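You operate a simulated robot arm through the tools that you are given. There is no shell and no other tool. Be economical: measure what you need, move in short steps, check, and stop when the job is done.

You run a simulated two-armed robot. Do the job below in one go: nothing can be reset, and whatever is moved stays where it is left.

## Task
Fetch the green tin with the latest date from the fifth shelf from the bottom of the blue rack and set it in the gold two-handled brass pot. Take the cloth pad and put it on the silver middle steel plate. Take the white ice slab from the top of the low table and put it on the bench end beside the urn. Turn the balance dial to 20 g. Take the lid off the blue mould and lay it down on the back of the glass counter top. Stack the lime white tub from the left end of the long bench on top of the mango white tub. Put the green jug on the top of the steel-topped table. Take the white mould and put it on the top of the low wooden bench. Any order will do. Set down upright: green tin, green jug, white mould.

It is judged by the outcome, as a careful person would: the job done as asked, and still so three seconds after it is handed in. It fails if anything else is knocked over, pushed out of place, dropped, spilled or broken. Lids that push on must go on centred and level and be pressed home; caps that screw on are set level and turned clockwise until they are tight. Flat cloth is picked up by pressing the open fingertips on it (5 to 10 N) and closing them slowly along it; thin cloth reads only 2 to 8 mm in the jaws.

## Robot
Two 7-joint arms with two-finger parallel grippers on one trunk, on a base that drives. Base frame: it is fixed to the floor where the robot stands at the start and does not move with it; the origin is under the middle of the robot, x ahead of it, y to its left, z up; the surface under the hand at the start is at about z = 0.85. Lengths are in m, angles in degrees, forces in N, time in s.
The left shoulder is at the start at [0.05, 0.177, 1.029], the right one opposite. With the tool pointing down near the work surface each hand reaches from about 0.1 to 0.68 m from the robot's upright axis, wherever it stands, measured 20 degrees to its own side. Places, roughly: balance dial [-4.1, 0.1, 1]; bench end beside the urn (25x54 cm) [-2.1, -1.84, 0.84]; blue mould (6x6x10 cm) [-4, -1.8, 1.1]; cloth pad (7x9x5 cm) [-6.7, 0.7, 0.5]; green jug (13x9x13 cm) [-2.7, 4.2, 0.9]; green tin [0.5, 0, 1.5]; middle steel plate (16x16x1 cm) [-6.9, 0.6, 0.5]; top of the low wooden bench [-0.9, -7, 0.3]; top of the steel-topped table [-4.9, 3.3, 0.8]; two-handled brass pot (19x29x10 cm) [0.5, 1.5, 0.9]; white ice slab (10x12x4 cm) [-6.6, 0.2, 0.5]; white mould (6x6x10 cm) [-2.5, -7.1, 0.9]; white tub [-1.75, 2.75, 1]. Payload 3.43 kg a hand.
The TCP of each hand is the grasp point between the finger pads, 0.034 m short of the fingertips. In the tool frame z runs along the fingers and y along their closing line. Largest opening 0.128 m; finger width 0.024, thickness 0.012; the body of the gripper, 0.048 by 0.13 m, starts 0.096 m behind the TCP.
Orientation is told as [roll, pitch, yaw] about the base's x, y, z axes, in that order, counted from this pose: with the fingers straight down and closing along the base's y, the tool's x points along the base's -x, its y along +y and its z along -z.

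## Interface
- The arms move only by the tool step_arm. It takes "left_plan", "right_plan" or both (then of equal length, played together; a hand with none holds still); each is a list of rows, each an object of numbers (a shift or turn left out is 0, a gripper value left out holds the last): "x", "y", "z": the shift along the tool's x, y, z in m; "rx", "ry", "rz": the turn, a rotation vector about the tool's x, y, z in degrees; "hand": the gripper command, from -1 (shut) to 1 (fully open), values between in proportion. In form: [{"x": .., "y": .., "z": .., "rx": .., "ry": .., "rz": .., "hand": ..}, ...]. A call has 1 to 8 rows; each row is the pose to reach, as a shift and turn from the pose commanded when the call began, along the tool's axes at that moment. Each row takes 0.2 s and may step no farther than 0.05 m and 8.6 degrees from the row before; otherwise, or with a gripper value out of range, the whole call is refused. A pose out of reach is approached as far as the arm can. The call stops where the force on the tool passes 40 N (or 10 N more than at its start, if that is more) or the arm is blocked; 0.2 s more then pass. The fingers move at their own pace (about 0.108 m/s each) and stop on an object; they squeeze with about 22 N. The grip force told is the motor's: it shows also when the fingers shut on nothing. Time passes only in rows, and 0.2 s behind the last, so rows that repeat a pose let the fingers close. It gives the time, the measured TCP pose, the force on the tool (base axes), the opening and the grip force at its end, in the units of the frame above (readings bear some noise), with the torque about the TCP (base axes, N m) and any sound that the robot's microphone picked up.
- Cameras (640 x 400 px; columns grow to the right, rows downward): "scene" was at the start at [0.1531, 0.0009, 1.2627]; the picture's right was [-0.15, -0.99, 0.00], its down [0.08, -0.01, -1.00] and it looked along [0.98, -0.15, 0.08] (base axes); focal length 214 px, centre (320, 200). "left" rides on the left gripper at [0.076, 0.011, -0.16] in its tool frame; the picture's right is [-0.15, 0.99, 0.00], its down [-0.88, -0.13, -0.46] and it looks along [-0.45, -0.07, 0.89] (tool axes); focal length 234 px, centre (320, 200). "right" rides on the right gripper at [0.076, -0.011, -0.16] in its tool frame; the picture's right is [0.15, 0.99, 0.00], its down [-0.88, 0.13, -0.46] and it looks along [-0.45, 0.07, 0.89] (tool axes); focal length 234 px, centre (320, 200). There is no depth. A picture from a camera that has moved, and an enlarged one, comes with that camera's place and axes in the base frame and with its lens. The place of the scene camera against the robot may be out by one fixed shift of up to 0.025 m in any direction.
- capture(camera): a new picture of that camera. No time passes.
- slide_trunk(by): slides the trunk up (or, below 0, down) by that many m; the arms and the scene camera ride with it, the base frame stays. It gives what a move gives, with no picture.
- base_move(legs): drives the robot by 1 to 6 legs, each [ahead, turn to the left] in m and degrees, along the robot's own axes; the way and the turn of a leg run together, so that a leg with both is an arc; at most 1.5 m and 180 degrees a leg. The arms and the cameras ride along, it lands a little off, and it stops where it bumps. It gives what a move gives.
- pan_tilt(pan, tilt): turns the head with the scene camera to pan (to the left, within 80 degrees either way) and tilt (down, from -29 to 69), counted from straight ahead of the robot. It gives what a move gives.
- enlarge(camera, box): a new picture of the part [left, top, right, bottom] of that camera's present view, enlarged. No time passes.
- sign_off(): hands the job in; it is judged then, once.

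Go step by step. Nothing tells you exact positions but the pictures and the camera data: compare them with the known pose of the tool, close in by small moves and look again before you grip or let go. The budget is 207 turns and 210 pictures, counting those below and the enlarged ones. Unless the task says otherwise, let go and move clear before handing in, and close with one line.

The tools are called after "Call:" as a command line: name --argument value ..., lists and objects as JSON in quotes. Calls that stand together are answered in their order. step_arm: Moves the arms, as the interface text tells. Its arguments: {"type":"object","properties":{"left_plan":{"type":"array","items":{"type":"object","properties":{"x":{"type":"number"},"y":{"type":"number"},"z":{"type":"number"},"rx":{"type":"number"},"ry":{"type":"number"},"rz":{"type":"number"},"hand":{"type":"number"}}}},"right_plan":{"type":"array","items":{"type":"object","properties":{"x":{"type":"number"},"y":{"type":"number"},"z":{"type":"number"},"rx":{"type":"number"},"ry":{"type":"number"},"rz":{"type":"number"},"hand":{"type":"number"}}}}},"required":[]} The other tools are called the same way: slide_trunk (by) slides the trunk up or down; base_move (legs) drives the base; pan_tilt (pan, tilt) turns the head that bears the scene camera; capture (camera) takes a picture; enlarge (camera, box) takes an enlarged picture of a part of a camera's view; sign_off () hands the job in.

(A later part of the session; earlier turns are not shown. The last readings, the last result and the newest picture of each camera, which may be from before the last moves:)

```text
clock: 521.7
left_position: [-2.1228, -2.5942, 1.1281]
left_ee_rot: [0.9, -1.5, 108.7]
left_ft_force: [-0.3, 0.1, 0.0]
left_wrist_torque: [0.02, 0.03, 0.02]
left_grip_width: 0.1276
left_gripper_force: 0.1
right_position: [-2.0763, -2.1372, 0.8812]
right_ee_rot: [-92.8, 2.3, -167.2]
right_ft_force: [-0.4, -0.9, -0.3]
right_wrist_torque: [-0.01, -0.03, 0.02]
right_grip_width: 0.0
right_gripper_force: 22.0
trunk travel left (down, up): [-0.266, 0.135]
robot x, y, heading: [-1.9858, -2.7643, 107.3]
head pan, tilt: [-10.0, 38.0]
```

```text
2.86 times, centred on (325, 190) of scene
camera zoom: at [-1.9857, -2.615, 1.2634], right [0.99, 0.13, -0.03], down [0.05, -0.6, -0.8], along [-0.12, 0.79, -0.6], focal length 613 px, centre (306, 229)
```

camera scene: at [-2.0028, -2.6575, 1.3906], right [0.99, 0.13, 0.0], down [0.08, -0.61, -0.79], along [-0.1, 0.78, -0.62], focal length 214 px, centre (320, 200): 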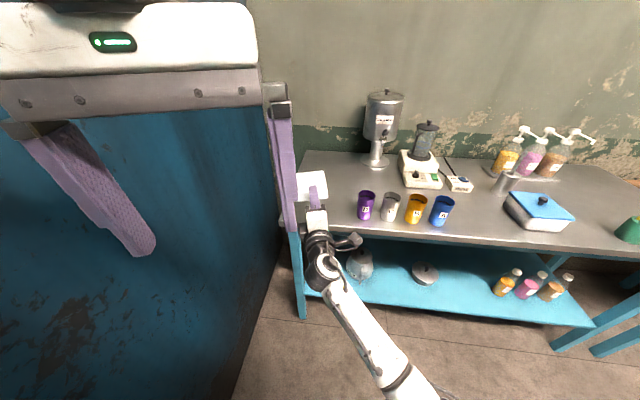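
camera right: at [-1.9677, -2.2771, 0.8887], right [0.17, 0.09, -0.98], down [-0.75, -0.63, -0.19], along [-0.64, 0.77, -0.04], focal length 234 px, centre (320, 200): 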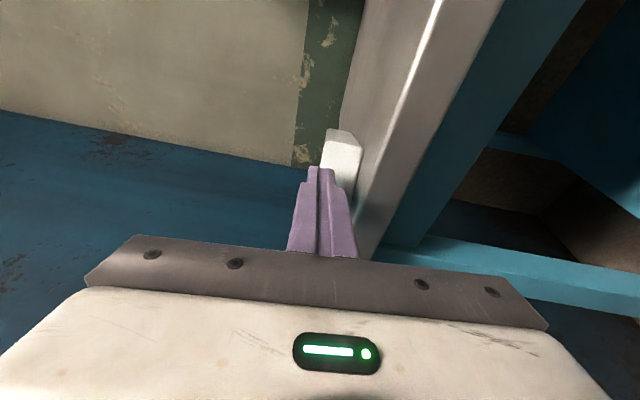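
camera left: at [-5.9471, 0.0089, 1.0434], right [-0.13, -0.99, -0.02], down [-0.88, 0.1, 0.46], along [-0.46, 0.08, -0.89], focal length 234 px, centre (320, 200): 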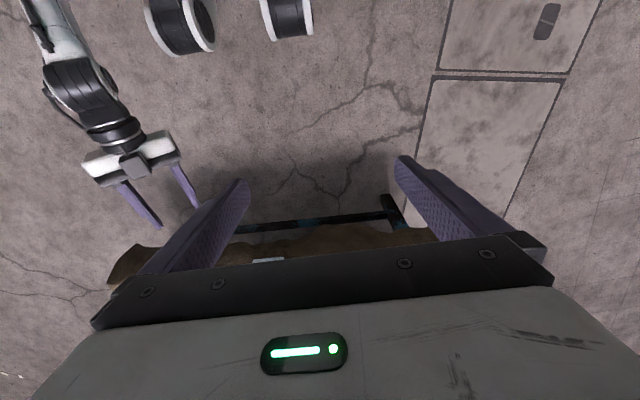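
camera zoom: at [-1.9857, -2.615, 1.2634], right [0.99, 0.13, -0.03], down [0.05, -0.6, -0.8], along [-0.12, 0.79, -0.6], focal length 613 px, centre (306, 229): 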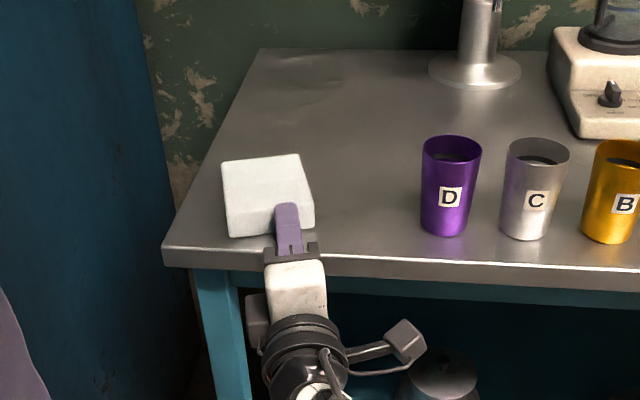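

The slab is now fully on the bench end. The robot seems to lean against something, so I back out and check.

Call:
base_move --legs '[[-0.3, 0]]'

Call:
capture --camera "scene"

```text
clock: 522.4
left_position: [-2.1245, -2.5943, 1.1281]
left_ee_rot: [1.3, -1.8, 107.5]
left_ft_force: [-0.8, 0.4, 0.4]
left_wrist_torque: [0.01, 0.0, 0.0]
left_grip_width: 0.128
left_gripper_force: 0.1
right_position: [-2.0787, -2.1373, 0.8774]
right_ee_rot: [-92.4, 3.3, -167.2]
right_ft_force: [0.9, 0.4, -0.2]
right_wrist_torque: [0.02, -0.04, 0.02]
right_grip_width: 0.0
right_gripper_force: 21.5
trunk travel left (down, up): [-0.266, 0.135]
robot x, y, heading: [-1.9765, -2.7672, 107.4]
head pan, tilt: [-10.0, 38.0]
stopped in leg 1: the robot was blocked; the commanded pose is now the measured one
```

```text
54 pictures are left
camera scene: at [-1.99, -2.6118, 1.2637], right [0.99, 0.13, -0.02], down [0.06, -0.6, -0.8], along [-0.12, 0.79, -0.6], focal length 214 px, centre (320, 200)
```

scene: 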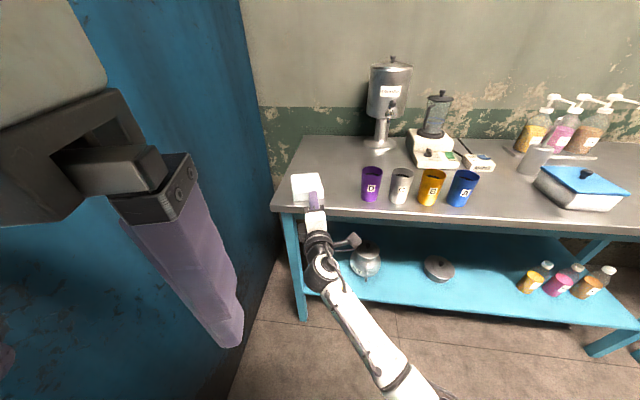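

The left elbow seems wedged near the door column since I tucked it. I undo that tuck and pull the right hand back and up.

Call:
step_arm --left_plan '[{"x": -0.03, "y": -0.02}, {"x": -0.06, "y": -0.04}, {"x": -0.09, "y": -0.06}, {"x": -0.1, "y": -0.09}, {"x": -0.1, "y": -0.12}]' --right_plan '[{"y": -0.015, "z": -0.01}, {"y": -0.03, "z": -0.02}, {"y": -0.05, "z": -0.03}, {"y": -0.07, "z": -0.05}, {"y": -0.08, "z": -0.07}]'

Call:
base_move --legs '[[-0.12, 0]]'

Call:
capture --camera "scene"

```text
clock: 523.8
left_position: [-2.0619, -2.4462, 1.1246]
left_ee_rot: [-0.2, -0.2, 107.9]
left_ft_force: [-0.4, -0.4, -0.4]
left_wrist_torque: [-0.01, -0.02, -0.01]
left_grip_width: 0.1281
left_gripper_force: 0.0
right_position: [-2.0825, -2.1867, 0.993]
right_ee_rot: [-97.4, 5.8, -168.0]
right_ft_force: [0.8, 0.2, 0.2]
right_wrist_torque: [-0.03, 0.0, 0.0]
right_grip_width: 0.0001
right_gripper_force: 22.2
trunk travel left (down, up): [-0.266, 0.135]
robot x, y, heading: [-1.9797, -2.7691, 107.7]
head pan, tilt: [-10.0, 38.0]
stopped in row 5 (right hand): the arm was blocked; the commanded pose is now the measured one
```

```text
clock: 525.0
left_position: [-2.0238, -2.56, 1.1232]
left_ee_rot: [-0.2, -0.4, 107.9]
left_ft_force: [-0.2, -0.5, 0.4]
left_wrist_torque: [0.0, 0.02, 0.0]
left_grip_width: 0.128
left_gripper_force: 0.0
right_position: [-2.0464, -2.2998, 0.9949]
right_ee_rot: [-97.3, 5.6, -168.2]
right_ft_force: [0.0, 0.6, 0.7]
right_wrist_torque: [0.0, -0.02, -0.03]
right_grip_width: 0.0
right_gripper_force: 22.7
trunk travel left (down, up): [-0.266, 0.135]
robot x, y, heading: [-1.9446, -2.88, 107.8]
head pan, tilt: [-10.0, 38.0]
```

```text
53 pictures are left
camera scene: at [-1.9809, -2.7132, 1.2609], right [0.99, 0.13, 0.0], down [0.08, -0.61, -0.79], along [-0.1, 0.78, -0.62], focal length 214 px, centre (320, 200)
```

scene: 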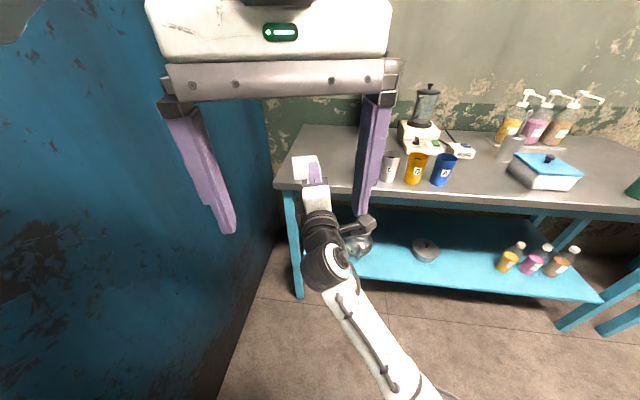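

Freed and level; the slab stays on the bench end. I back out of the room to the lane and restore the right hand along the way.

Call:
base_move --legs '[[-0.6, 0], [0, 72]]'

Call:
step_arm --right_plan '[{"rz": 8, "z": -0.02}, {"rz": 16, "z": -0.04}, {"rz": 24, "z": -0.06}, {"rz": 32, "z": -0.08}, {"rz": 40, "z": -0.1}, {"rz": 48, "z": -0.1}, {"rz": 56, "z": -0.1}, {"rz": 64, "z": -0.1}]'

Call:
step_arm --right_plan '[{"rz": 8}, {"rz": 16}, {"rz": 24}]'

Call:
step_arm --right_plan '[{"ry": 8, "z": -0.01}, {"ry": 16, "z": -0.02}, {"ry": 24, "z": -0.03}, {"ry": 32, "z": -0.04}, {"ry": 40, "z": -0.05}, {"ry": 48, "z": -0.06}, {"ry": 56, "z": -0.06}, {"ry": 64, "z": -0.06}]'

```text
clock: 531.4
left_position: [-2.0979, -3.4023, 1.1236]
left_ee_rot: [-0.2, -0.3, 179.2]
left_ft_force: [0.0, 0.0, -0.6]
left_wrist_torque: [-0.01, -0.04, 0.0]
left_grip_width: 0.128
left_gripper_force: 0.0
right_position: [-2.3516, -3.34, 0.9932]
right_ee_rot: [-97.4, 5.7, -96.9]
right_ft_force: [-0.1, 0.8, -0.5]
right_wrist_torque: [-0.02, -0.02, -0.01]
right_grip_width: 0.0001
right_gripper_force: 22.0
trunk travel left (down, up): [-0.266, 0.135]
robot x, y, heading: [-1.7686, -3.4297, 179.0]
head pan, tilt: [-10.0, 38.0]
```

```text
clock: 532.1
left_position: [-2.0973, -3.4015, 1.123]
left_ee_rot: [-0.1, -0.3, 179.1]
left_ft_force: [-0.3, 0.2, 0.1]
left_wrist_torque: [0.02, 0.0, 0.01]
left_grip_width: 0.1279
left_gripper_force: 0.0
right_position: [-2.3239, -3.3322, 1.068]
right_ee_rot: [-108.3, -9.0, -93.2]
right_ft_force: [0.6, -0.1, 0.1]
right_wrist_torque: [-0.02, -0.01, -0.01]
right_grip_width: 0.0001
right_gripper_force: 21.9
trunk travel left (down, up): [-0.266, 0.135]
robot x, y, heading: [-1.7716, -3.4309, 178.7]
head pan, tilt: [-10.0, 38.0]
stopped in row 3 (right hand): the arm was blocked; the commanded pose is now the measured one
```

```text
clock: 533.0
left_position: [-2.0982, -3.4023, 1.1237]
left_ee_rot: [-0.3, -0.2, 179.2]
left_ft_force: [0.2, -0.3, 0.6]
left_wrist_torque: [0.0, -0.03, 0.0]
left_grip_width: 0.128
left_gripper_force: 0.0
right_position: [-2.3283, -3.3149, 1.0786]
right_ee_rot: [-114.6, -23.6, -84.7]
right_ft_force: [0.0, -0.6, 0.4]
right_wrist_torque: [0.0, 0.03, 0.0]
right_grip_width: 0.0
right_gripper_force: 22.1
trunk travel left (down, up): [-0.266, 0.135]
robot x, y, heading: [-1.7688, -3.4286, 178.5]
head pan, tilt: [-10.0, 38.0]
stopped in row 3 (right hand): the arm was blocked; the commanded pose is now the measured one
```

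```text
clock: 533.6
left_position: [-2.0985, -3.4025, 1.1237]
left_ee_rot: [-0.1, -0.3, 179.2]
left_ft_force: [0.5, 0.9, 0.7]
left_wrist_torque: [-0.02, 0.02, 0.0]
left_grip_width: 0.1279
left_gripper_force: 0.1
right_position: [-2.3222, -3.2862, 1.0708]
right_ee_rot: [-113.2, -16.9, -98.7]
right_ft_force: [-0.1, 0.4, -0.1]
right_wrist_torque: [-0.01, -0.01, 0.04]
right_grip_width: 0.0003
right_gripper_force: 21.2
trunk travel left (down, up): [-0.266, 0.135]
robot x, y, heading: [-1.7663, -3.4305, 178.7]
head pan, tilt: [-10.0, 38.0]
stopped in row 2 (right hand): the arm was blocked; the commanded pose is now the measured one
```

The two hands crowd each other. I move the left hand out to its own side first, then straighten the right.

Call:
step_arm --left_plan '[{"y": 0.045}, {"y": 0.09}, {"y": 0.135}, {"y": 0.18}, {"y": 0.2}]'

Call:
step_arm --right_plan '[{"rz": 8}, {"rz": 16}, {"rz": 24}, {"rz": 32}, {"rz": 40}, {"rz": 48}, {"rz": 56}, {"rz": 64}]'

Call:
capture --camera "scene"

```text
clock: 534.8
left_position: [-2.0987, -3.6049, 1.1211]
left_ee_rot: [-0.3, -0.3, 179.1]
left_ft_force: [0.2, 0.5, 0.2]
left_wrist_torque: [0.02, 0.01, 0.02]
left_grip_width: 0.128
left_gripper_force: 0.1
right_position: [-2.3222, -3.2859, 1.0712]
right_ee_rot: [-113.3, -16.8, -98.6]
right_ft_force: [-0.1, 0.0, 0.1]
right_wrist_torque: [-0.04, 0.0, 0.0]
right_grip_width: 0.0002
right_gripper_force: 21.8
trunk travel left (down, up): [-0.266, 0.135]
robot x, y, heading: [-1.7702, -3.4316, 178.9]
head pan, tilt: [-10.0, 38.0]
```

```text
clock: 536.0
left_position: [-2.0995, -3.605, 1.1241]
left_ee_rot: [-0.3, -0.3, 179.1]
left_ft_force: [0.3, 0.2, -0.1]
left_wrist_torque: [-0.02, -0.03, -0.02]
left_grip_width: 0.1277
left_gripper_force: 0.0
right_position: [-2.3267, -3.2671, 1.085]
right_ee_rot: [-128.9, -42.9, -75.4]
right_ft_force: [-0.3, 0.3, 0.4]
right_wrist_torque: [0.0, -0.02, -0.01]
right_grip_width: 0.0001
right_gripper_force: 22.3
trunk travel left (down, up): [-0.266, 0.135]
robot x, y, heading: [-1.7723, -3.4308, 178.6]
head pan, tilt: [-10.0, 38.0]
stopped in row 6 (right hand): the arm was blocked; the commanded pose is now the measured one
```

```text
52 pictures are left
camera scene: at [-1.9282, -3.3971, 1.2607], right [0.2, 0.98, 0.0], down [0.6, -0.12, -0.79], along [-0.77, 0.15, -0.62], focal length 214 px, centre (320, 200)
```

scene: 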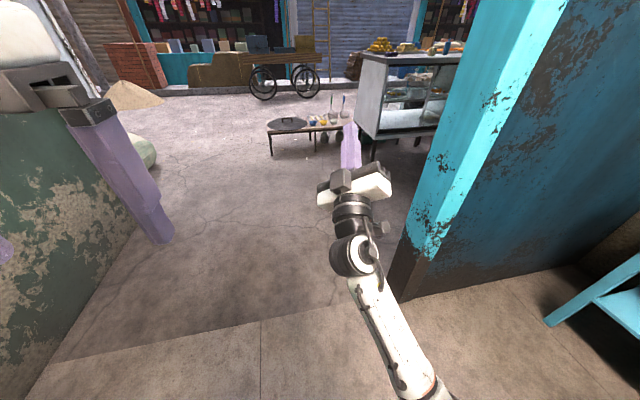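

Call:
step_arm --right_plan '[{"x": -0.014, "y": -0.025, "z": -0.03}, {"x": -0.028, "y": -0.049, "z": -0.06}, {"x": -0.043, "y": -0.074, "z": -0.09}, {"x": -0.057, "y": -0.098, "z": -0.12}, {"x": -0.071, "y": -0.123, "z": -0.149}]'

Call:
step_arm --right_plan '[{"rx": -7}, {"rx": -14}, {"rx": -21}, {"rx": -28}, {"rx": -35}, {"rx": -42}, {"rx": -49}, {"rx": -56}]'

```text
clock: 536.7
left_position: [-2.099, -3.6045, 1.1218]
left_ee_rot: [-0.2, -0.3, 179.0]
left_ft_force: [0.4, 0.1, 0.2]
left_wrist_torque: [0.01, -0.01, 0.02]
left_grip_width: 0.1278
left_gripper_force: 0.1
right_position: [-2.2315, -3.2648, 1.1861]
right_ee_rot: [-141.2, -35.5, -68.2]
right_ft_force: [0.0, 1.0, -0.1]
right_wrist_torque: [0.04, 0.03, 0.01]
right_grip_width: 0.0
right_gripper_force: 21.9
trunk travel left (down, up): [-0.266, 0.135]
robot x, y, heading: [-1.772, -3.431, 178.9]
head pan, tilt: [-10.0, 38.0]
stopped in row 3 (right hand): the arm was blocked; the commanded pose is now the measured one
```

```text
clock: 538.5
left_position: [-2.0989, -3.6048, 1.1217]
left_ee_rot: [-0.1, -0.3, 179.1]
left_ft_force: [0.1, 0.5, 0.4]
left_wrist_torque: [-0.07, 0.02, -0.01]
left_grip_width: 0.1281
left_gripper_force: 0.0
right_position: [-2.2321, -3.2614, 1.1847]
right_ee_rot: [-85.2, -35.6, -68.1]
right_ft_force: [0.6, -0.5, 0.0]
right_wrist_torque: [-0.01, 0.02, -0.02]
right_grip_width: 0.0001
right_gripper_force: 22.3
right hand out of reach, approached as far as the arm can: row 3, 4, 5, 6, 7
trunk travel left (down, up): [-0.266, 0.135]
robot x, y, heading: [-1.7711, -3.4294, 178.5]
head pan, tilt: [-10.0, 38.0]
```

Good enough; the right hand is out of the way. I drive out to the lane and north to the glass counter with the blue mould.

Call:
slide_trunk --by 0.1

Call:
base_move --legs '[[1.38, 0], [0, -90], [1.5, 0], [0, 91]]'

Call:
pan_tilt --pan 5 --tilt 22

Call:
capture --camera "scene"

```text
clock: 539.8
left_position: [-2.0997, -3.6045, 1.2212]
left_ee_rot: [-0.2, -0.2, 179.1]
left_ft_force: [-0.1, 0.3, -0.7]
left_wrist_torque: [-0.03, 0.02, 0.01]
left_grip_width: 0.1279
left_gripper_force: 0.0
right_position: [-2.2322, -3.2636, 1.2854]
right_ee_rot: [-85.2, -35.6, -68.1]
right_ft_force: [0.0, 0.0, 0.4]
right_wrist_torque: [0.02, 0.01, -0.04]
right_grip_width: 0.0002
right_gripper_force: 21.9
trunk travel left (down, up): [-0.366, 0.035]
robot x, y, heading: [-1.7746, -3.4315, 178.6]
head pan, tilt: [-10.0, 38.0]
```

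```text
clock: 561.6
left_position: [-3.4385, -2.0476, 1.2229]
left_ee_rot: [-0.2, -0.2, 178.7]
left_ft_force: [-0.4, 0.2, -0.4]
left_wrist_torque: [-0.03, 0.0, 0.03]
left_grip_width: 0.1279
left_gripper_force: 0.1
right_position: [-3.567, -1.7052, 1.2866]
right_ee_rot: [-85.3, -35.6, -68.6]
right_ft_force: [-0.4, 0.4, -0.5]
right_wrist_torque: [0.01, -0.02, 0.02]
right_grip_width: 0.0
right_gripper_force: 22.1
trunk travel left (down, up): [-0.366, 0.035]
robot x, y, heading: [-3.1092, -1.8746, 177.9]
head pan, tilt: [-10.0, 38.0]
```

```text
clock: 562.4
left_position: [-3.438, -2.0477, 1.2213]
left_ee_rot: [-0.2, -0.3, 178.8]
left_ft_force: [-0.7, 0.4, 0.3]
left_wrist_torque: [0.01, -0.02, 0.02]
left_grip_width: 0.1277
left_gripper_force: 0.1
right_position: [-3.5681, -1.7043, 1.2862]
right_ee_rot: [-85.2, -35.6, -68.5]
right_ft_force: [0.7, 0.6, -0.3]
right_wrist_torque: [-0.02, 0.01, -0.01]
right_grip_width: 0.0
right_gripper_force: 21.9
trunk travel left (down, up): [-0.366, 0.035]
robot x, y, heading: [-3.1085, -1.8749, 178.1]
head pan, tilt: [5.0, 22.0]
```

```text
51 pictures are left
camera scene: at [-3.2736, -1.8639, 1.3859], right [-0.06, 1.0, 0.0], down [0.37, 0.02, -0.93], along [-0.93, -0.05, -0.38], focal length 214 px, centre (320, 200)
```

scene: 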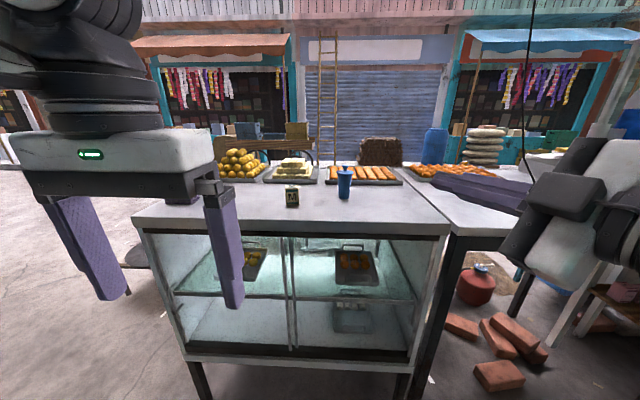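

Call:
enlarge --camera "scene" --box '[270, 150, 390, 240]'

```text
4.44 times, centred on (330, 195) of scene
camera zoom: at [-3.2736, -1.8639, 1.3859], right [-0.06, 1.0, 0.0], down [0.37, 0.02, -0.93], along [-0.93, -0.05, -0.38], focal length 953 px, centre (276, 222)
```

zoom: 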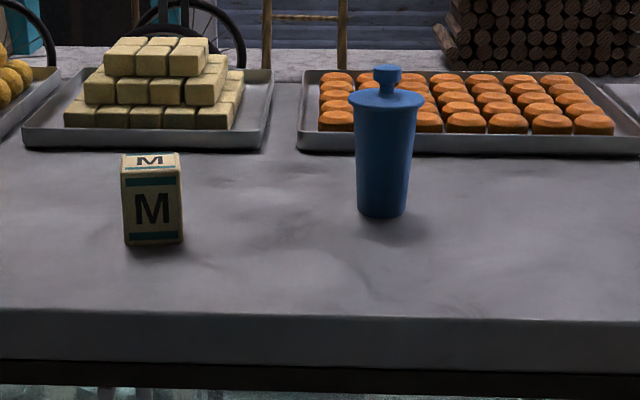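

The mould has a lid with a knob. I shift nearer so that the left hand lines up with it.

Call:
base_move --legs '[[0, -24], [0.37, 0], [0, 25]]'

Call:
capture --camera "left"

Call:
capture --camera "scene"

```text
clock: 567.3
left_position: [-3.7722, -1.8907, 1.222]
left_ee_rot: [-0.3, -0.2, -180.0]
left_ft_force: [-0.2, -0.7, -0.4]
left_wrist_torque: [0.02, 0.0, 0.0]
left_grip_width: 0.1279
left_gripper_force: 0.0
right_position: [-3.9117, -1.5515, 1.2848]
right_ee_rot: [-85.2, -35.6, -67.1]
right_ft_force: [0.7, -0.5, -0.1]
right_wrist_torque: [0.01, -0.01, 0.01]
right_grip_width: 0.0
right_gripper_force: 22.1
trunk travel left (down, up): [-0.366, 0.035]
robot x, y, heading: [-3.4477, -1.7091, 179.6]
head pan, tilt: [5.0, 22.0]
```

```text
49 pictures are left
camera left: at [-3.6943, -1.9022, 1.3813], right [-0.14, -0.99, 0.0], down [-0.88, 0.13, 0.46], along [-0.46, 0.07, -0.89], focal length 234 px, centre (320, 200)
```

left: 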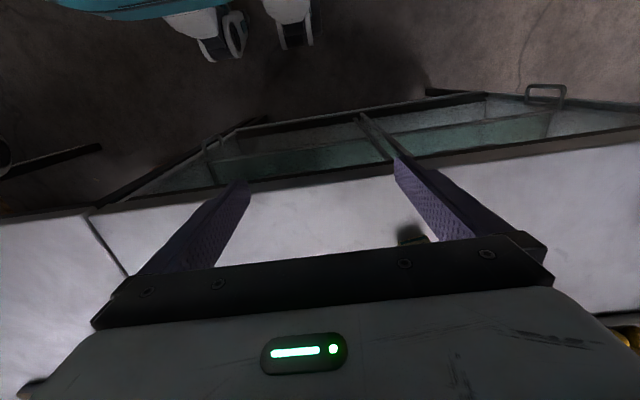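

```text
48 pictures are left
camera scene: at [-3.6126, -1.7031, 1.3859], right [-0.08, 1.0, 0.0], down [0.37, 0.03, -0.93], along [-0.92, -0.07, -0.37], focal length 214 px, centre (320, 200)
```

scene: 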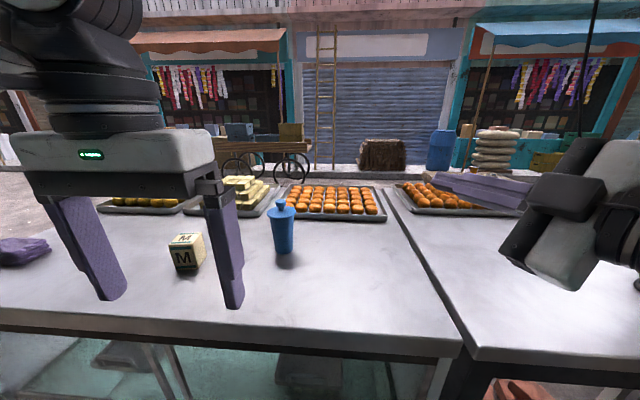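

Mould ≈ (−4.02, −1.835), knob top ≈ 1.205, counter ≈ 1.09. I bring the left hand above it.

Call:
step_arm --left_plan '[{"z": -0.04}, {"x": -0.04, "y": -0.01, "z": -0.045}, {"x": -0.08, "y": -0.02, "z": -0.045}, {"x": -0.12, "y": -0.03, "z": -0.045}, {"x": -0.16, "y": -0.04, "z": -0.045}, {"x": -0.2, "y": -0.05, "z": -0.045}, {"x": -0.24, "y": -0.056, "z": -0.045}, {"x": -0.24, "y": -0.056, "z": -0.045}]'

Call:
capture --camera "left"

Call:
capture --camera "scene"

```text
clock: 569.1
left_position: [-4.0037, -1.842, 1.2647]
left_ee_rot: [-0.2, 1.7, -179.4]
left_ft_force: [-0.3, -0.9, 0.9]
left_wrist_torque: [0.0, 0.0, -0.01]
left_grip_width: 0.1282
left_gripper_force: 0.1
left hand out of reach, approached as far as the arm can: row 7
right_position: [-3.9107, -1.5519, 1.286]
right_ee_rot: [-85.2, -35.6, -67.1]
right_ft_force: [0.7, -0.2, 0.0]
right_wrist_torque: [-0.02, 0.02, 0.0]
right_grip_width: 0.0
right_gripper_force: 21.5
trunk travel left (down, up): [-0.366, 0.035]
robot x, y, heading: [-3.4455, -1.7114, 179.6]
head pan, tilt: [5.0, 22.0]
```

```text
47 pictures are left
camera left: at [-3.9322, -1.8533, 1.4259], right [-0.14, -0.99, -0.01], down [-0.9, 0.12, 0.43], along [-0.42, 0.07, -0.9], focal length 234 px, centre (320, 200)
```

left: 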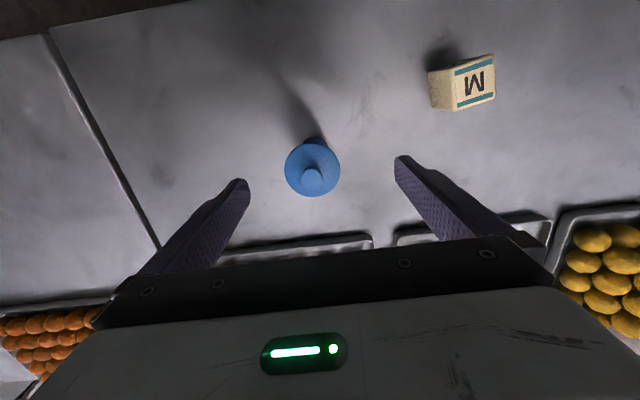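

```text
46 pictures are left
camera scene: at [-3.6123, -1.7036, 1.386], right [-0.08, 1.0, 0.0], down [0.37, 0.03, -0.93], along [-0.92, -0.07, -0.37], focal length 214 px, centre (320, 200)
```

scene: 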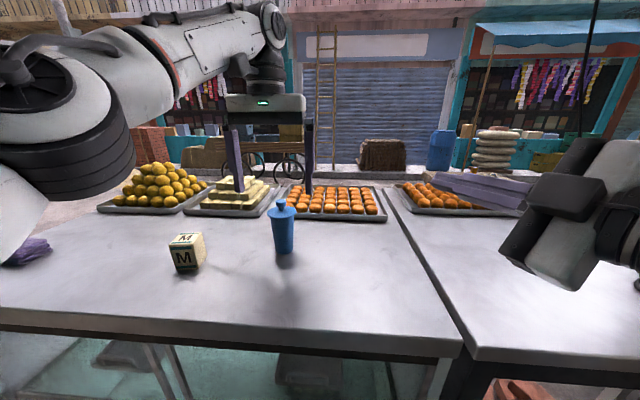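

Knob centred near (−4.01, −1.832). I align, lower so the fingertips sit just above the lid disc, and close on the knob.

Call:
step_arm --left_plan '[{"x": -0.006, "y": -0.01, "z": 0.015}, {"x": -0.006, "y": -0.01, "z": 0.03}, {"x": -0.006, "y": -0.01, "z": 0.04}, {"x": -0.006, "y": -0.01, "z": 0.04, "hand": -0.4}, {"x": -0.006, "y": -0.01, "z": 0.04, "hand": -0.4}]'

Call:
enlarge --camera "scene" --box '[220, 140, 350, 270]'

Call:
capture --camera "left"

```text
clock: 570.3
left_position: [-4.0184, -1.8252, 1.2292]
left_ee_rot: [-0.3, -0.3, -179.8]
left_ft_force: [0.8, -0.1, 0.6]
left_wrist_torque: [-0.01, 0.03, -0.03]
left_grip_width: 0.0382
left_gripper_force: 0.0
right_position: [-3.911, -1.551, 1.2864]
right_ee_rot: [-85.2, -35.5, -67.1]
right_ft_force: [0.2, 0.1, -0.2]
right_wrist_torque: [0.01, 0.0, 0.0]
right_grip_width: 0.0
right_gripper_force: 22.2
trunk travel left (down, up): [-0.366, 0.035]
robot x, y, heading: [-3.4496, -1.7099, 179.8]
head pan, tilt: [5.0, 22.0]
```

```text
3.08 times, centred on (285, 205) of scene
camera zoom: at [-3.6126, -1.7027, 1.3859], right [-0.08, 1.0, 0.0], down [0.37, 0.03, -0.93], along [-0.92, -0.07, -0.37], focal length 660 px, centre (428, 185)
```

zoom: 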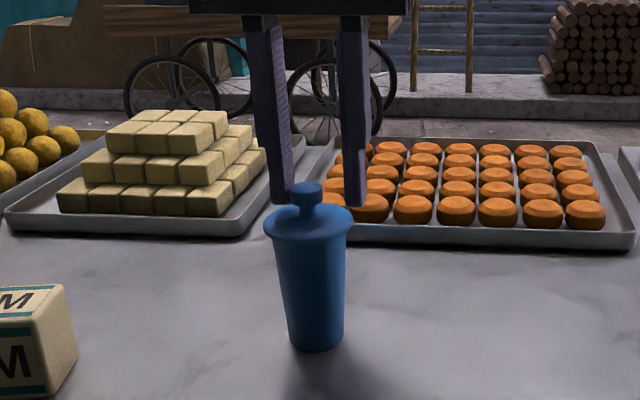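

```text
44 pictures are left
camera left: at [-3.94, -1.8367, 1.3891], right [-0.14, -0.99, 0.0], down [-0.88, 0.13, 0.46], along [-0.46, 0.07, -0.89], focal length 234 px, centre (320, 200)
```

left: 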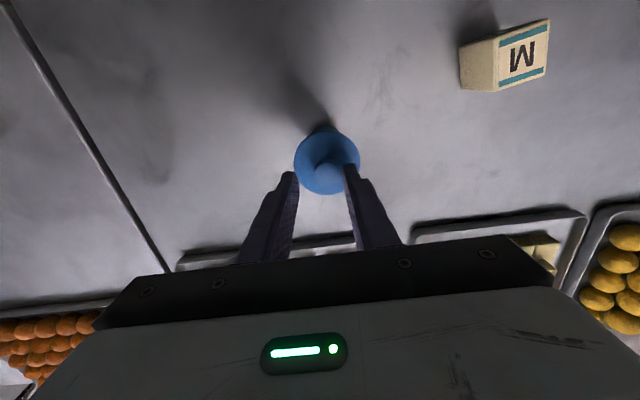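

Call:
step_arm --left_plan '[{"x": 0.004, "y": 0.006}, {"x": 0.006, "y": 0.006, "z": 0.006}, {"x": 0.006, "y": 0.006, "z": 0.008, "hand": -1}, {"x": 0.006, "y": 0.006, "z": 0.008, "hand": -1}, {"x": 0.006, "y": 0.006, "z": 0.008, "hand": -1}]'

Call:
step_arm --left_plan '[{"z": -0.004}, {"z": -0.01}, {"z": -0.02}, {"z": -0.03}]'

Call:
enlarge --camera "scene" --box '[220, 140, 350, 270]'

```text
clock: 571.5
left_position: [-4.0134, -1.8323, 1.2225]
left_ee_rot: [-0.3, -0.5, -179.8]
left_ft_force: [-2.7, -0.9, 11.6]
left_wrist_torque: [-0.04, 0.17, 0.01]
left_grip_width: 0.0192
left_gripper_force: 21.7
right_position: [-3.9121, -1.5504, 1.286]
right_ee_rot: [-85.3, -35.6, -67.1]
right_ft_force: [-0.4, 0.8, 0.1]
right_wrist_torque: [0.03, 0.01, 0.01]
right_grip_width: 0.0
right_gripper_force: 21.5
trunk travel left (down, up): [-0.366, 0.035]
robot x, y, heading: [-3.4429, -1.7077, 179.7]
head pan, tilt: [5.0, 22.0]
```

```text
clock: 572.5
left_position: [-4.0143, -1.8298, 1.2512]
left_ee_rot: [-0.3, -0.2, -180.0]
left_ft_force: [-1.0, -0.1, -0.6]
left_wrist_torque: [0.03, 0.0, 0.01]
left_grip_width: 0.0193
left_gripper_force: 22.3
right_position: [-3.9121, -1.5501, 1.2856]
right_ee_rot: [-85.2, -35.6, -67.1]
right_ft_force: [-0.3, -0.7, 0.2]
right_wrist_torque: [0.02, 0.03, 0.01]
right_grip_width: 0.0
right_gripper_force: 22.5
trunk travel left (down, up): [-0.366, 0.035]
robot x, y, heading: [-3.44, -1.7073, 179.6]
head pan, tilt: [5.0, 22.0]
```

```text
3.08 times, centred on (285, 205) of scene
camera zoom: at [-3.6125, -1.7025, 1.3859], right [-0.08, 1.0, 0.0], down [0.37, 0.03, -0.93], along [-0.92, -0.07, -0.37], focal length 660 px, centre (428, 185)
```

zoom: 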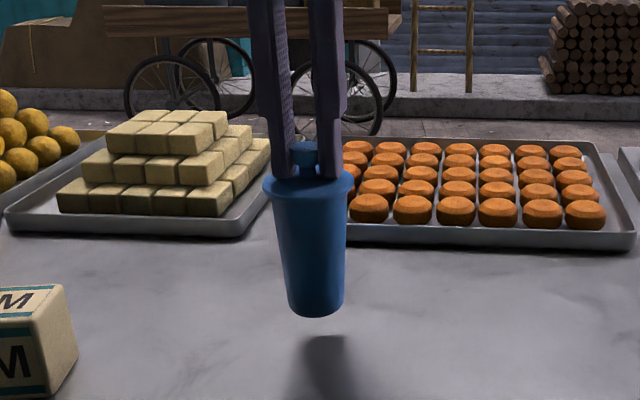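

The whole mould came up — the lid is tight. I'll hold the body with the right hand while pulling the lid with the left; first I raise the trunk, bring the mould back a little, and roll the right hand open.

Call:
slide_trunk --by 0.034

Call:
step_arm --left_plan '[{"x": 0.015, "z": -0.005}, {"x": 0.03, "z": -0.01}, {"x": 0.045, "z": -0.015}, {"x": 0.06, "z": -0.02}, {"x": 0.06, "z": -0.02}, {"x": 0.06, "z": -0.02}, {"x": 0.06, "z": -0.02}]' --right_plan '[{"rz": 7.8, "hand": 1}, {"rz": 15.6, "hand": 1}, {"rz": 23.4, "hand": 1}, {"rz": 31.2, "hand": 1}, {"rz": 39, "hand": 1}, {"rz": 46.8, "hand": 1}, {"rz": 54.3, "hand": 1}]'

Call:
capture --camera "right"

```text
clock: 573.3
left_position: [-4.0147, -1.83, 1.2841]
left_ee_rot: [-0.2, -0.3, -179.9]
left_ft_force: [0.2, 0.0, -1.0]
left_wrist_torque: [0.01, -0.02, -0.02]
left_grip_width: 0.0197
left_gripper_force: 21.5
right_position: [-3.9115, -1.5506, 1.3191]
right_ee_rot: [-85.2, -35.6, -67.1]
right_ft_force: [0.6, -0.8, -0.3]
right_wrist_torque: [-0.01, 0.0, -0.02]
right_grip_width: 0.0004
right_gripper_force: 21.9
trunk travel left (down, up): [-0.4, 0.001]
robot x, y, heading: [-3.4477, -1.7094, 179.7]
head pan, tilt: [5.0, 22.0]
```

```text
clock: 574.9
left_position: [-3.9532, -1.8308, 1.3062]
left_ee_rot: [-0.2, -0.4, -179.9]
left_ft_force: [0.1, -0.5, -0.9]
left_wrist_torque: [0.0, 0.04, -0.02]
left_grip_width: 0.0197
left_gripper_force: 21.6
right_position: [-3.913, -1.5505, 1.3189]
right_ee_rot: [2.5, -86.1, -157.0]
right_ft_force: [0.3, 0.6, 0.4]
right_wrist_torque: [0.02, -0.02, 0.02]
right_grip_width: 0.128
right_gripper_force: 0.1
trunk travel left (down, up): [-0.4, 0.001]
robot x, y, heading: [-3.4481, -1.7089, 179.4]
head pan, tilt: [5.0, 22.0]
```

```text
42 pictures are left
camera right: at [-3.7699, -1.4702, 1.2552], right [0.44, -0.89, -0.14], down [0.41, 0.06, 0.91], along [-0.8, -0.46, 0.39], focal length 234 px, centre (320, 200)
```

right: 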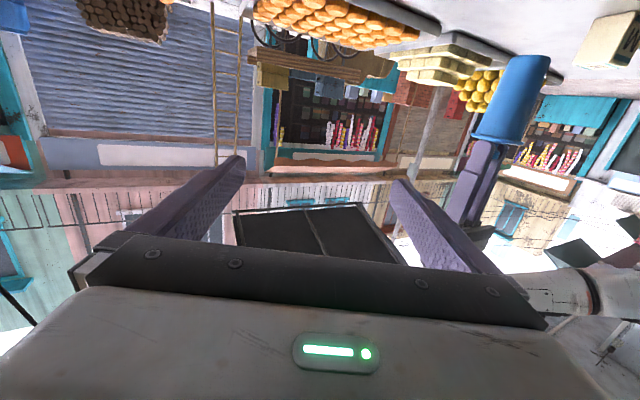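

The right hand rolled nicely. I move it sideways below the left hand, level with the mould body.

Call:
step_arm --right_plan '[{"x": 0.017, "y": 0.04}, {"x": 0.035, "y": 0.08}, {"x": 0.052, "y": 0.12}, {"x": 0.07, "y": 0.16}, {"x": 0.087, "y": 0.2}, {"x": 0.1, "y": 0.24}, {"x": 0.1, "y": 0.24}]'

Call:
capture --camera "right"

```text
clock: 576.7
left_position: [-3.9543, -1.83, 1.3064]
left_ee_rot: [-0.3, -0.2, -180.0]
left_ft_force: [0.8, 0.0, -1.4]
left_wrist_torque: [-0.03, -0.01, 0.02]
left_grip_width: 0.0197
left_gripper_force: 21.9
right_position: [-3.847, -1.7414, 1.2329]
right_ee_rot: [42.9, -85.3, 155.8]
right_ft_force: [-0.2, 0.5, -0.8]
right_wrist_torque: [-0.02, -0.01, 0.0]
right_grip_width: 0.1278
right_gripper_force: 0.1
right hand out of reach, approached as far as the arm can: row 1, 2, 3, 4, 5, 6, 7
trunk travel left (down, up): [-0.4, 0.001]
robot x, y, heading: [-3.4463, -1.7103, 179.6]
head pan, tilt: [5.0, 22.0]
stopped in row 7 (right hand): the arm was blocked; the commanded pose is now the measured one
```

```text
41 pictures are left
camera right: at [-3.6942, -1.6819, 1.1669], right [0.32, -0.94, -0.09], down [0.41, 0.05, 0.91], along [-0.85, -0.33, 0.4], focal length 234 px, centre (320, 200)
```

right: 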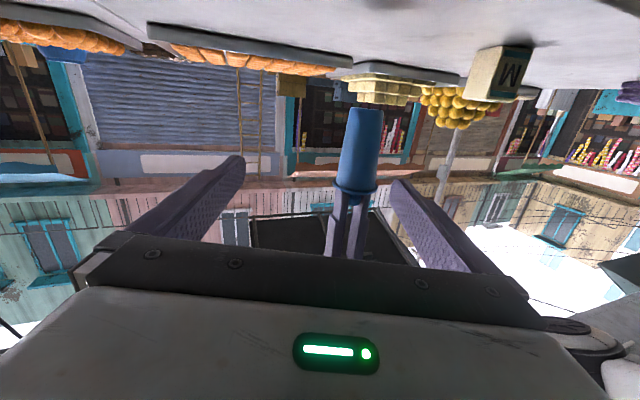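

The mould is nearly between the right fingers; I shift the left hand 4.8 cm to centre it and advance the right hand.

Call:
step_arm --left_plan '[{"x": -0.008, "y": -0.024}, {"x": -0.016, "y": -0.047}, {"x": -0.016, "y": -0.047}, {"x": -0.016, "y": -0.047}, {"x": -0.016, "y": -0.047}]' --right_plan '[{}, {}, {"z": 0.03}, {"z": 0.06}, {"z": 0.09}]'

Call:
capture --camera "right"

```text
clock: 577.9
left_position: [-3.9699, -1.7836, 1.3048]
left_ee_rot: [-0.3, -0.3, -179.9]
left_ft_force: [0.6, -0.1, -0.7]
left_wrist_torque: [0.05, 0.01, 0.01]
left_grip_width: 0.0197
left_gripper_force: 21.7
right_position: [-3.9329, -1.7736, 1.2279]
right_ee_rot: [44.1, -85.5, 154.8]
right_ft_force: [-0.3, -0.8, -0.4]
right_wrist_torque: [0.02, 0.0, -0.03]
right_grip_width: 0.128
right_gripper_force: 0.0
trunk travel left (down, up): [-0.4, 0.001]
robot x, y, heading: [-3.4477, -1.707, 179.5]
head pan, tilt: [5.0, 22.0]
```

```text
40 pictures are left
camera right: at [-3.7808, -1.7137, 1.1612], right [0.33, -0.94, -0.09], down [0.41, 0.06, 0.91], along [-0.85, -0.34, 0.4], focal length 234 px, centre (320, 200)
```

right: 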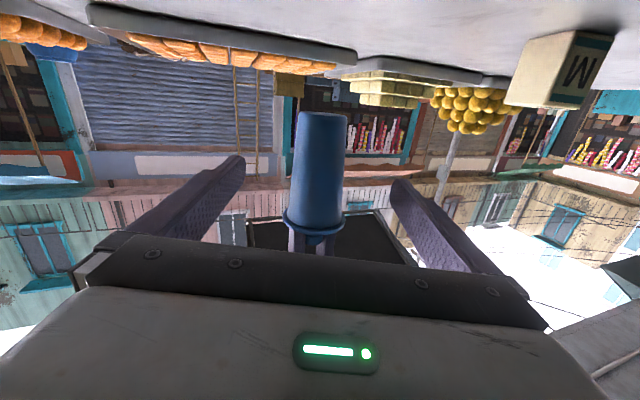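

Call:
step_arm --right_plan '[{"z": 0.018}, {"z": 0.034}, {"z": 0.034, "hand": -1}, {"z": 0.034, "hand": -1}, {"z": 0.034, "hand": -1}, {"z": 0.034, "hand": -1}, {"z": 0.034, "hand": -1}]'

Call:
capture --camera "right"

```text
clock: 579.5
left_position: [-3.9701, -1.7829, 1.3056]
left_ee_rot: [-0.2, -0.3, -179.9]
left_ft_force: [5.0, -5.1, -1.1]
left_wrist_torque: [-0.14, -0.22, -0.07]
left_grip_width: 0.0198
left_gripper_force: 22.4
right_position: [-3.9643, -1.7825, 1.2259]
right_ee_rot: [44.0, -85.4, 154.8]
right_ft_force: [-4.7, 4.3, 0.1]
right_wrist_torque: [-0.22, -0.12, 0.0]
right_grip_width: 0.0479
right_gripper_force: 22.2
trunk travel left (down, up): [-0.4, 0.001]
robot x, y, heading: [-3.4468, -1.7094, 179.7]
head pan, tilt: [5.0, 22.0]
```

```text
39 pictures are left
camera right: at [-3.811, -1.7239, 1.1598], right [0.33, -0.94, -0.09], down [0.41, 0.05, 0.91], along [-0.85, -0.34, 0.4], focal length 234 px, centre (320, 200)
```

right: 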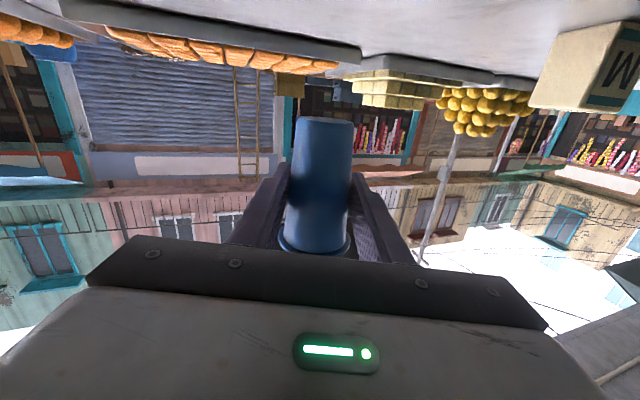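

Both grips hold. I pull the lid up with the left hand.

Call:
step_arm --left_plan '[{"z": -0.004}, {"z": -0.008}, {"z": -0.012}, {"z": -0.016}, {"z": -0.02}]'

Call:
capture --camera "right"

```text
clock: 580.7
left_position: [-3.9681, -1.783, 1.3276]
left_ee_rot: [-0.3, -0.4, -179.9]
left_ft_force: [-0.4, -0.3, 0.0]
left_wrist_torque: [0.0, 0.01, 0.01]
left_grip_width: 0.0198
left_gripper_force: 22.3
right_position: [-3.9635, -1.7832, 1.227]
right_ee_rot: [44.0, -85.4, 154.9]
right_ft_force: [0.5, 0.1, -0.1]
right_wrist_torque: [0.0, -0.01, -0.04]
right_grip_width: 0.0478
right_gripper_force: 22.0
trunk travel left (down, up): [-0.4, 0.001]
robot x, y, heading: [-3.4501, -1.7092, 179.6]
head pan, tilt: [5.0, 22.0]
heard: snap
```

```text
38 pictures are left
camera right: at [-3.8106, -1.7242, 1.1599], right [0.33, -0.94, -0.09], down [0.41, 0.06, 0.91], along [-0.85, -0.34, 0.4], focal length 234 px, centre (320, 200)
```

right: 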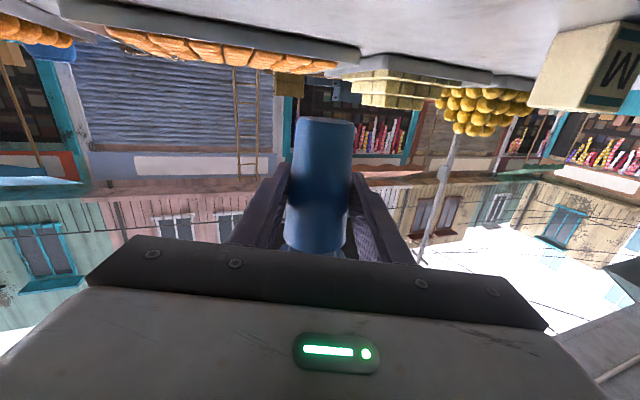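

A snap — the lid is off. I carry the lid left and lay it on the near (back) strip of the counter at about (−3.92, −1.93).

Call:
step_arm --left_plan '[{"z": -0.02}, {"z": -0.02, "y": 0.04, "x": 0.01}, {"z": -0.02, "y": 0.08, "x": 0.025}, {"z": -0.02, "y": 0.12, "x": 0.04}, {"z": -0.02, "y": 0.147, "x": 0.045}, {"z": 0.02, "y": 0.147, "x": 0.045}, {"z": 0.06, "y": 0.147, "x": 0.045}, {"z": 0.1, "y": 0.147, "x": 0.045}]'

Call:
step_arm --left_plan '[{"z": 0.03}, {"z": 0.055}, {"z": 0.063}, {"z": 0.071}]'

Call:
enlarge --camera "scene" --box '[180, 170, 340, 310]'

```text
clock: 582.5
left_position: [-3.9254, -1.9308, 1.2278]
left_ee_rot: [-0.3, -0.3, -179.8]
left_ft_force: [-0.6, -0.4, -0.3]
left_wrist_torque: [0.01, -0.01, 0.01]
left_grip_width: 0.0198
left_gripper_force: 22.5
left hand out of reach, approached as far as the arm can: row 1
right_position: [-3.9643, -1.7839, 1.2249]
right_ee_rot: [43.5, -85.4, 155.4]
right_ft_force: [-0.1, -0.3, 1.1]
right_wrist_torque: [-0.01, 0.0, 0.0]
right_grip_width: 0.0477
right_gripper_force: 22.3
trunk travel left (down, up): [-0.4, 0.001]
robot x, y, heading: [-3.4451, -1.7098, 179.5]
head pan, tilt: [5.0, 22.0]
```

```text
clock: 583.5
left_position: [-3.9261, -1.9281, 1.1544]
left_ee_rot: [-0.2, -0.2, -179.9]
left_ft_force: [-0.3, 0.3, 0.3]
left_wrist_torque: [-0.04, 0.01, 0.02]
left_grip_width: 0.0194
left_gripper_force: 21.5
right_position: [-3.9631, -1.7839, 1.2269]
right_ee_rot: [43.9, -85.4, 155.0]
right_ft_force: [-0.4, -0.6, -0.2]
right_wrist_torque: [0.04, -0.02, 0.01]
right_grip_width: 0.0476
right_gripper_force: 22.0
trunk travel left (down, up): [-0.4, 0.001]
robot x, y, heading: [-3.4469, -1.7071, 179.7]
head pan, tilt: [5.0, 22.0]
```

```text
2.86 times, centred on (260, 240) of scene
camera zoom: at [-3.6128, -1.7028, 1.4199], right [-0.08, 1.0, 0.0], down [0.37, 0.03, -0.93], along [-0.92, -0.07, -0.37], focal length 613 px, centre (491, 86)
```

zoom: 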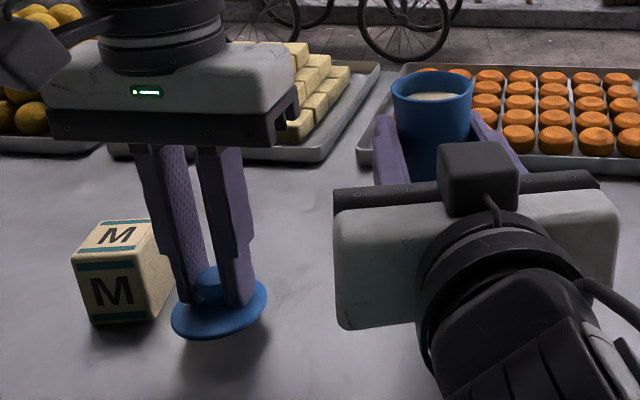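

The mould is full, so I keep it level. Lowering the lid to contact.

Call:
step_arm --left_plan '[{"z": 0.005}, {"z": 0.01}, {"z": 0.014}]'

```text
clock: 584.3
left_position: [-3.9245, -1.9288, 1.1404]
left_ee_rot: [-0.2, -0.3, -180.0]
left_ft_force: [-0.3, -0.6, -0.3]
left_wrist_torque: [0.0, 0.0, -0.03]
left_grip_width: 0.0199
left_gripper_force: 22.5
right_position: [-3.9623, -1.7844, 1.2259]
right_ee_rot: [43.9, -85.4, 154.9]
right_ft_force: [-0.4, -0.4, 0.5]
right_wrist_torque: [-0.02, -0.02, 0.02]
right_grip_width: 0.0481
right_gripper_force: 21.9
trunk travel left (down, up): [-0.4, 0.001]
robot x, y, heading: [-3.4465, -1.7099, 179.6]
head pan, tilt: [5.0, 22.0]
```

Call:
step_arm --left_plan '[{"z": 0.004}, {"z": 0.008}, {"z": 0.012}, {"z": 0.015}]'

Call:
enlarge --camera "scene" --box '[180, 170, 340, 310]'

```text
clock: 585.3
left_position: [-3.9249, -1.9288, 1.1341]
left_ee_rot: [-0.5, -1.1, -179.9]
left_ft_force: [6.1, 0.2, 13.0]
left_wrist_torque: [-0.04, -0.38, 0.0]
left_grip_width: 0.0197
left_gripper_force: 22.3
right_position: [-3.9625, -1.7834, 1.2268]
right_ee_rot: [44.5, -85.4, 154.4]
right_ft_force: [0.5, 0.0, -0.2]
right_wrist_torque: [-0.01, -0.04, -0.02]
right_grip_width: 0.0479
right_gripper_force: 21.7
trunk travel left (down, up): [-0.4, 0.001]
robot x, y, heading: [-3.448, -1.7133, 179.9]
head pan, tilt: [5.0, 22.0]
stopped in row 4 (left hand): the force on the tool passed its limit at 42 N (the readings are from after the stop); the commanded pose is now the measured one
```

```text
2.86 times, centred on (260, 240) of scene
camera zoom: at [-3.6109, -1.7024, 1.4199], right [-0.08, 1.0, 0.0], down [0.37, 0.03, -0.93], along [-0.92, -0.08, -0.37], focal length 613 px, centre (491, 86)
```

zoom: 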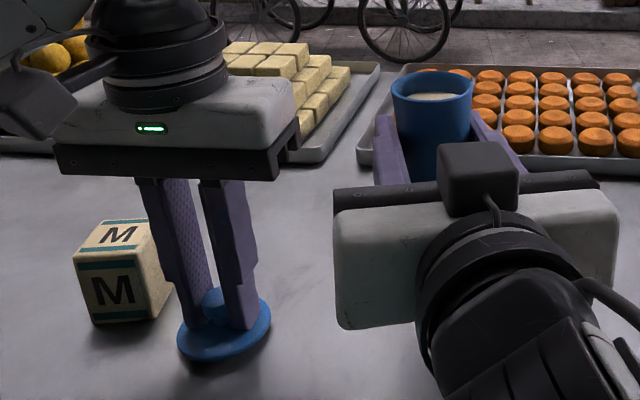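

Lid is down. I release it gently and lift the left hand away.

Call:
step_arm --left_plan '[{"z": -0.003}, {"z": -0.003, "hand": -0.35}, {"z": -0.003, "hand": -0.35}, {"z": -0.04, "hand": -0.35}, {"z": -0.08, "hand": -0.35}, {"z": -0.12, "hand": -0.35}, {"z": -0.14, "x": 0.04, "y": 0.02, "hand": -0.35}]' --right_plan '[{}, {}, {}, {"z": -0.01}, {"z": -0.02}, {"z": -0.03}, {"z": -0.033}]'

Call:
capture --camera "right"

Call:
capture --camera "scene"

```text
clock: 586.9
left_position: [-3.8832, -1.9545, 1.2747]
left_ee_rot: [-0.5, -1.0, -179.8]
left_ft_force: [0.8, 0.2, -0.6]
left_wrist_torque: [0.02, 0.04, 0.03]
left_grip_width: 0.0415
left_gripper_force: 0.1
right_position: [-3.9304, -1.7745, 1.2297]
right_ee_rot: [44.0, -85.4, 155.0]
right_ft_force: [1.9, -0.8, -0.8]
right_wrist_torque: [-0.01, 0.0, -0.01]
right_grip_width: 0.0478
right_gripper_force: 22.7
trunk travel left (down, up): [-0.4, 0.001]
robot x, y, heading: [-3.448, -1.7119, 179.8]
head pan, tilt: [5.0, 22.0]
```

```text
35 pictures are left
camera right: at [-3.778, -1.7145, 1.1625], right [0.33, -0.94, -0.09], down [0.41, 0.05, 0.91], along [-0.85, -0.34, 0.4], focal length 234 px, centre (320, 200)
```

right: 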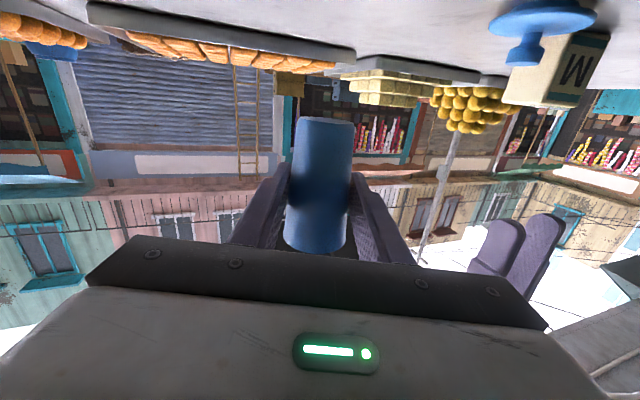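

```text
34 pictures are left
camera scene: at [-3.611, -1.7041, 1.4202], right [-0.08, 1.0, 0.0], down [0.37, 0.03, -0.93], along [-0.92, -0.07, -0.37], focal length 214 px, centre (320, 200)
```

scene: 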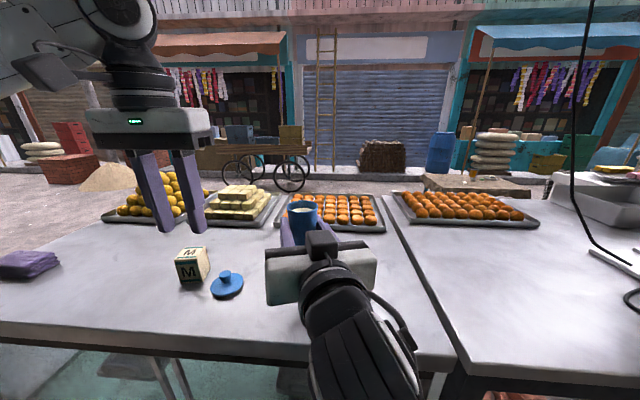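

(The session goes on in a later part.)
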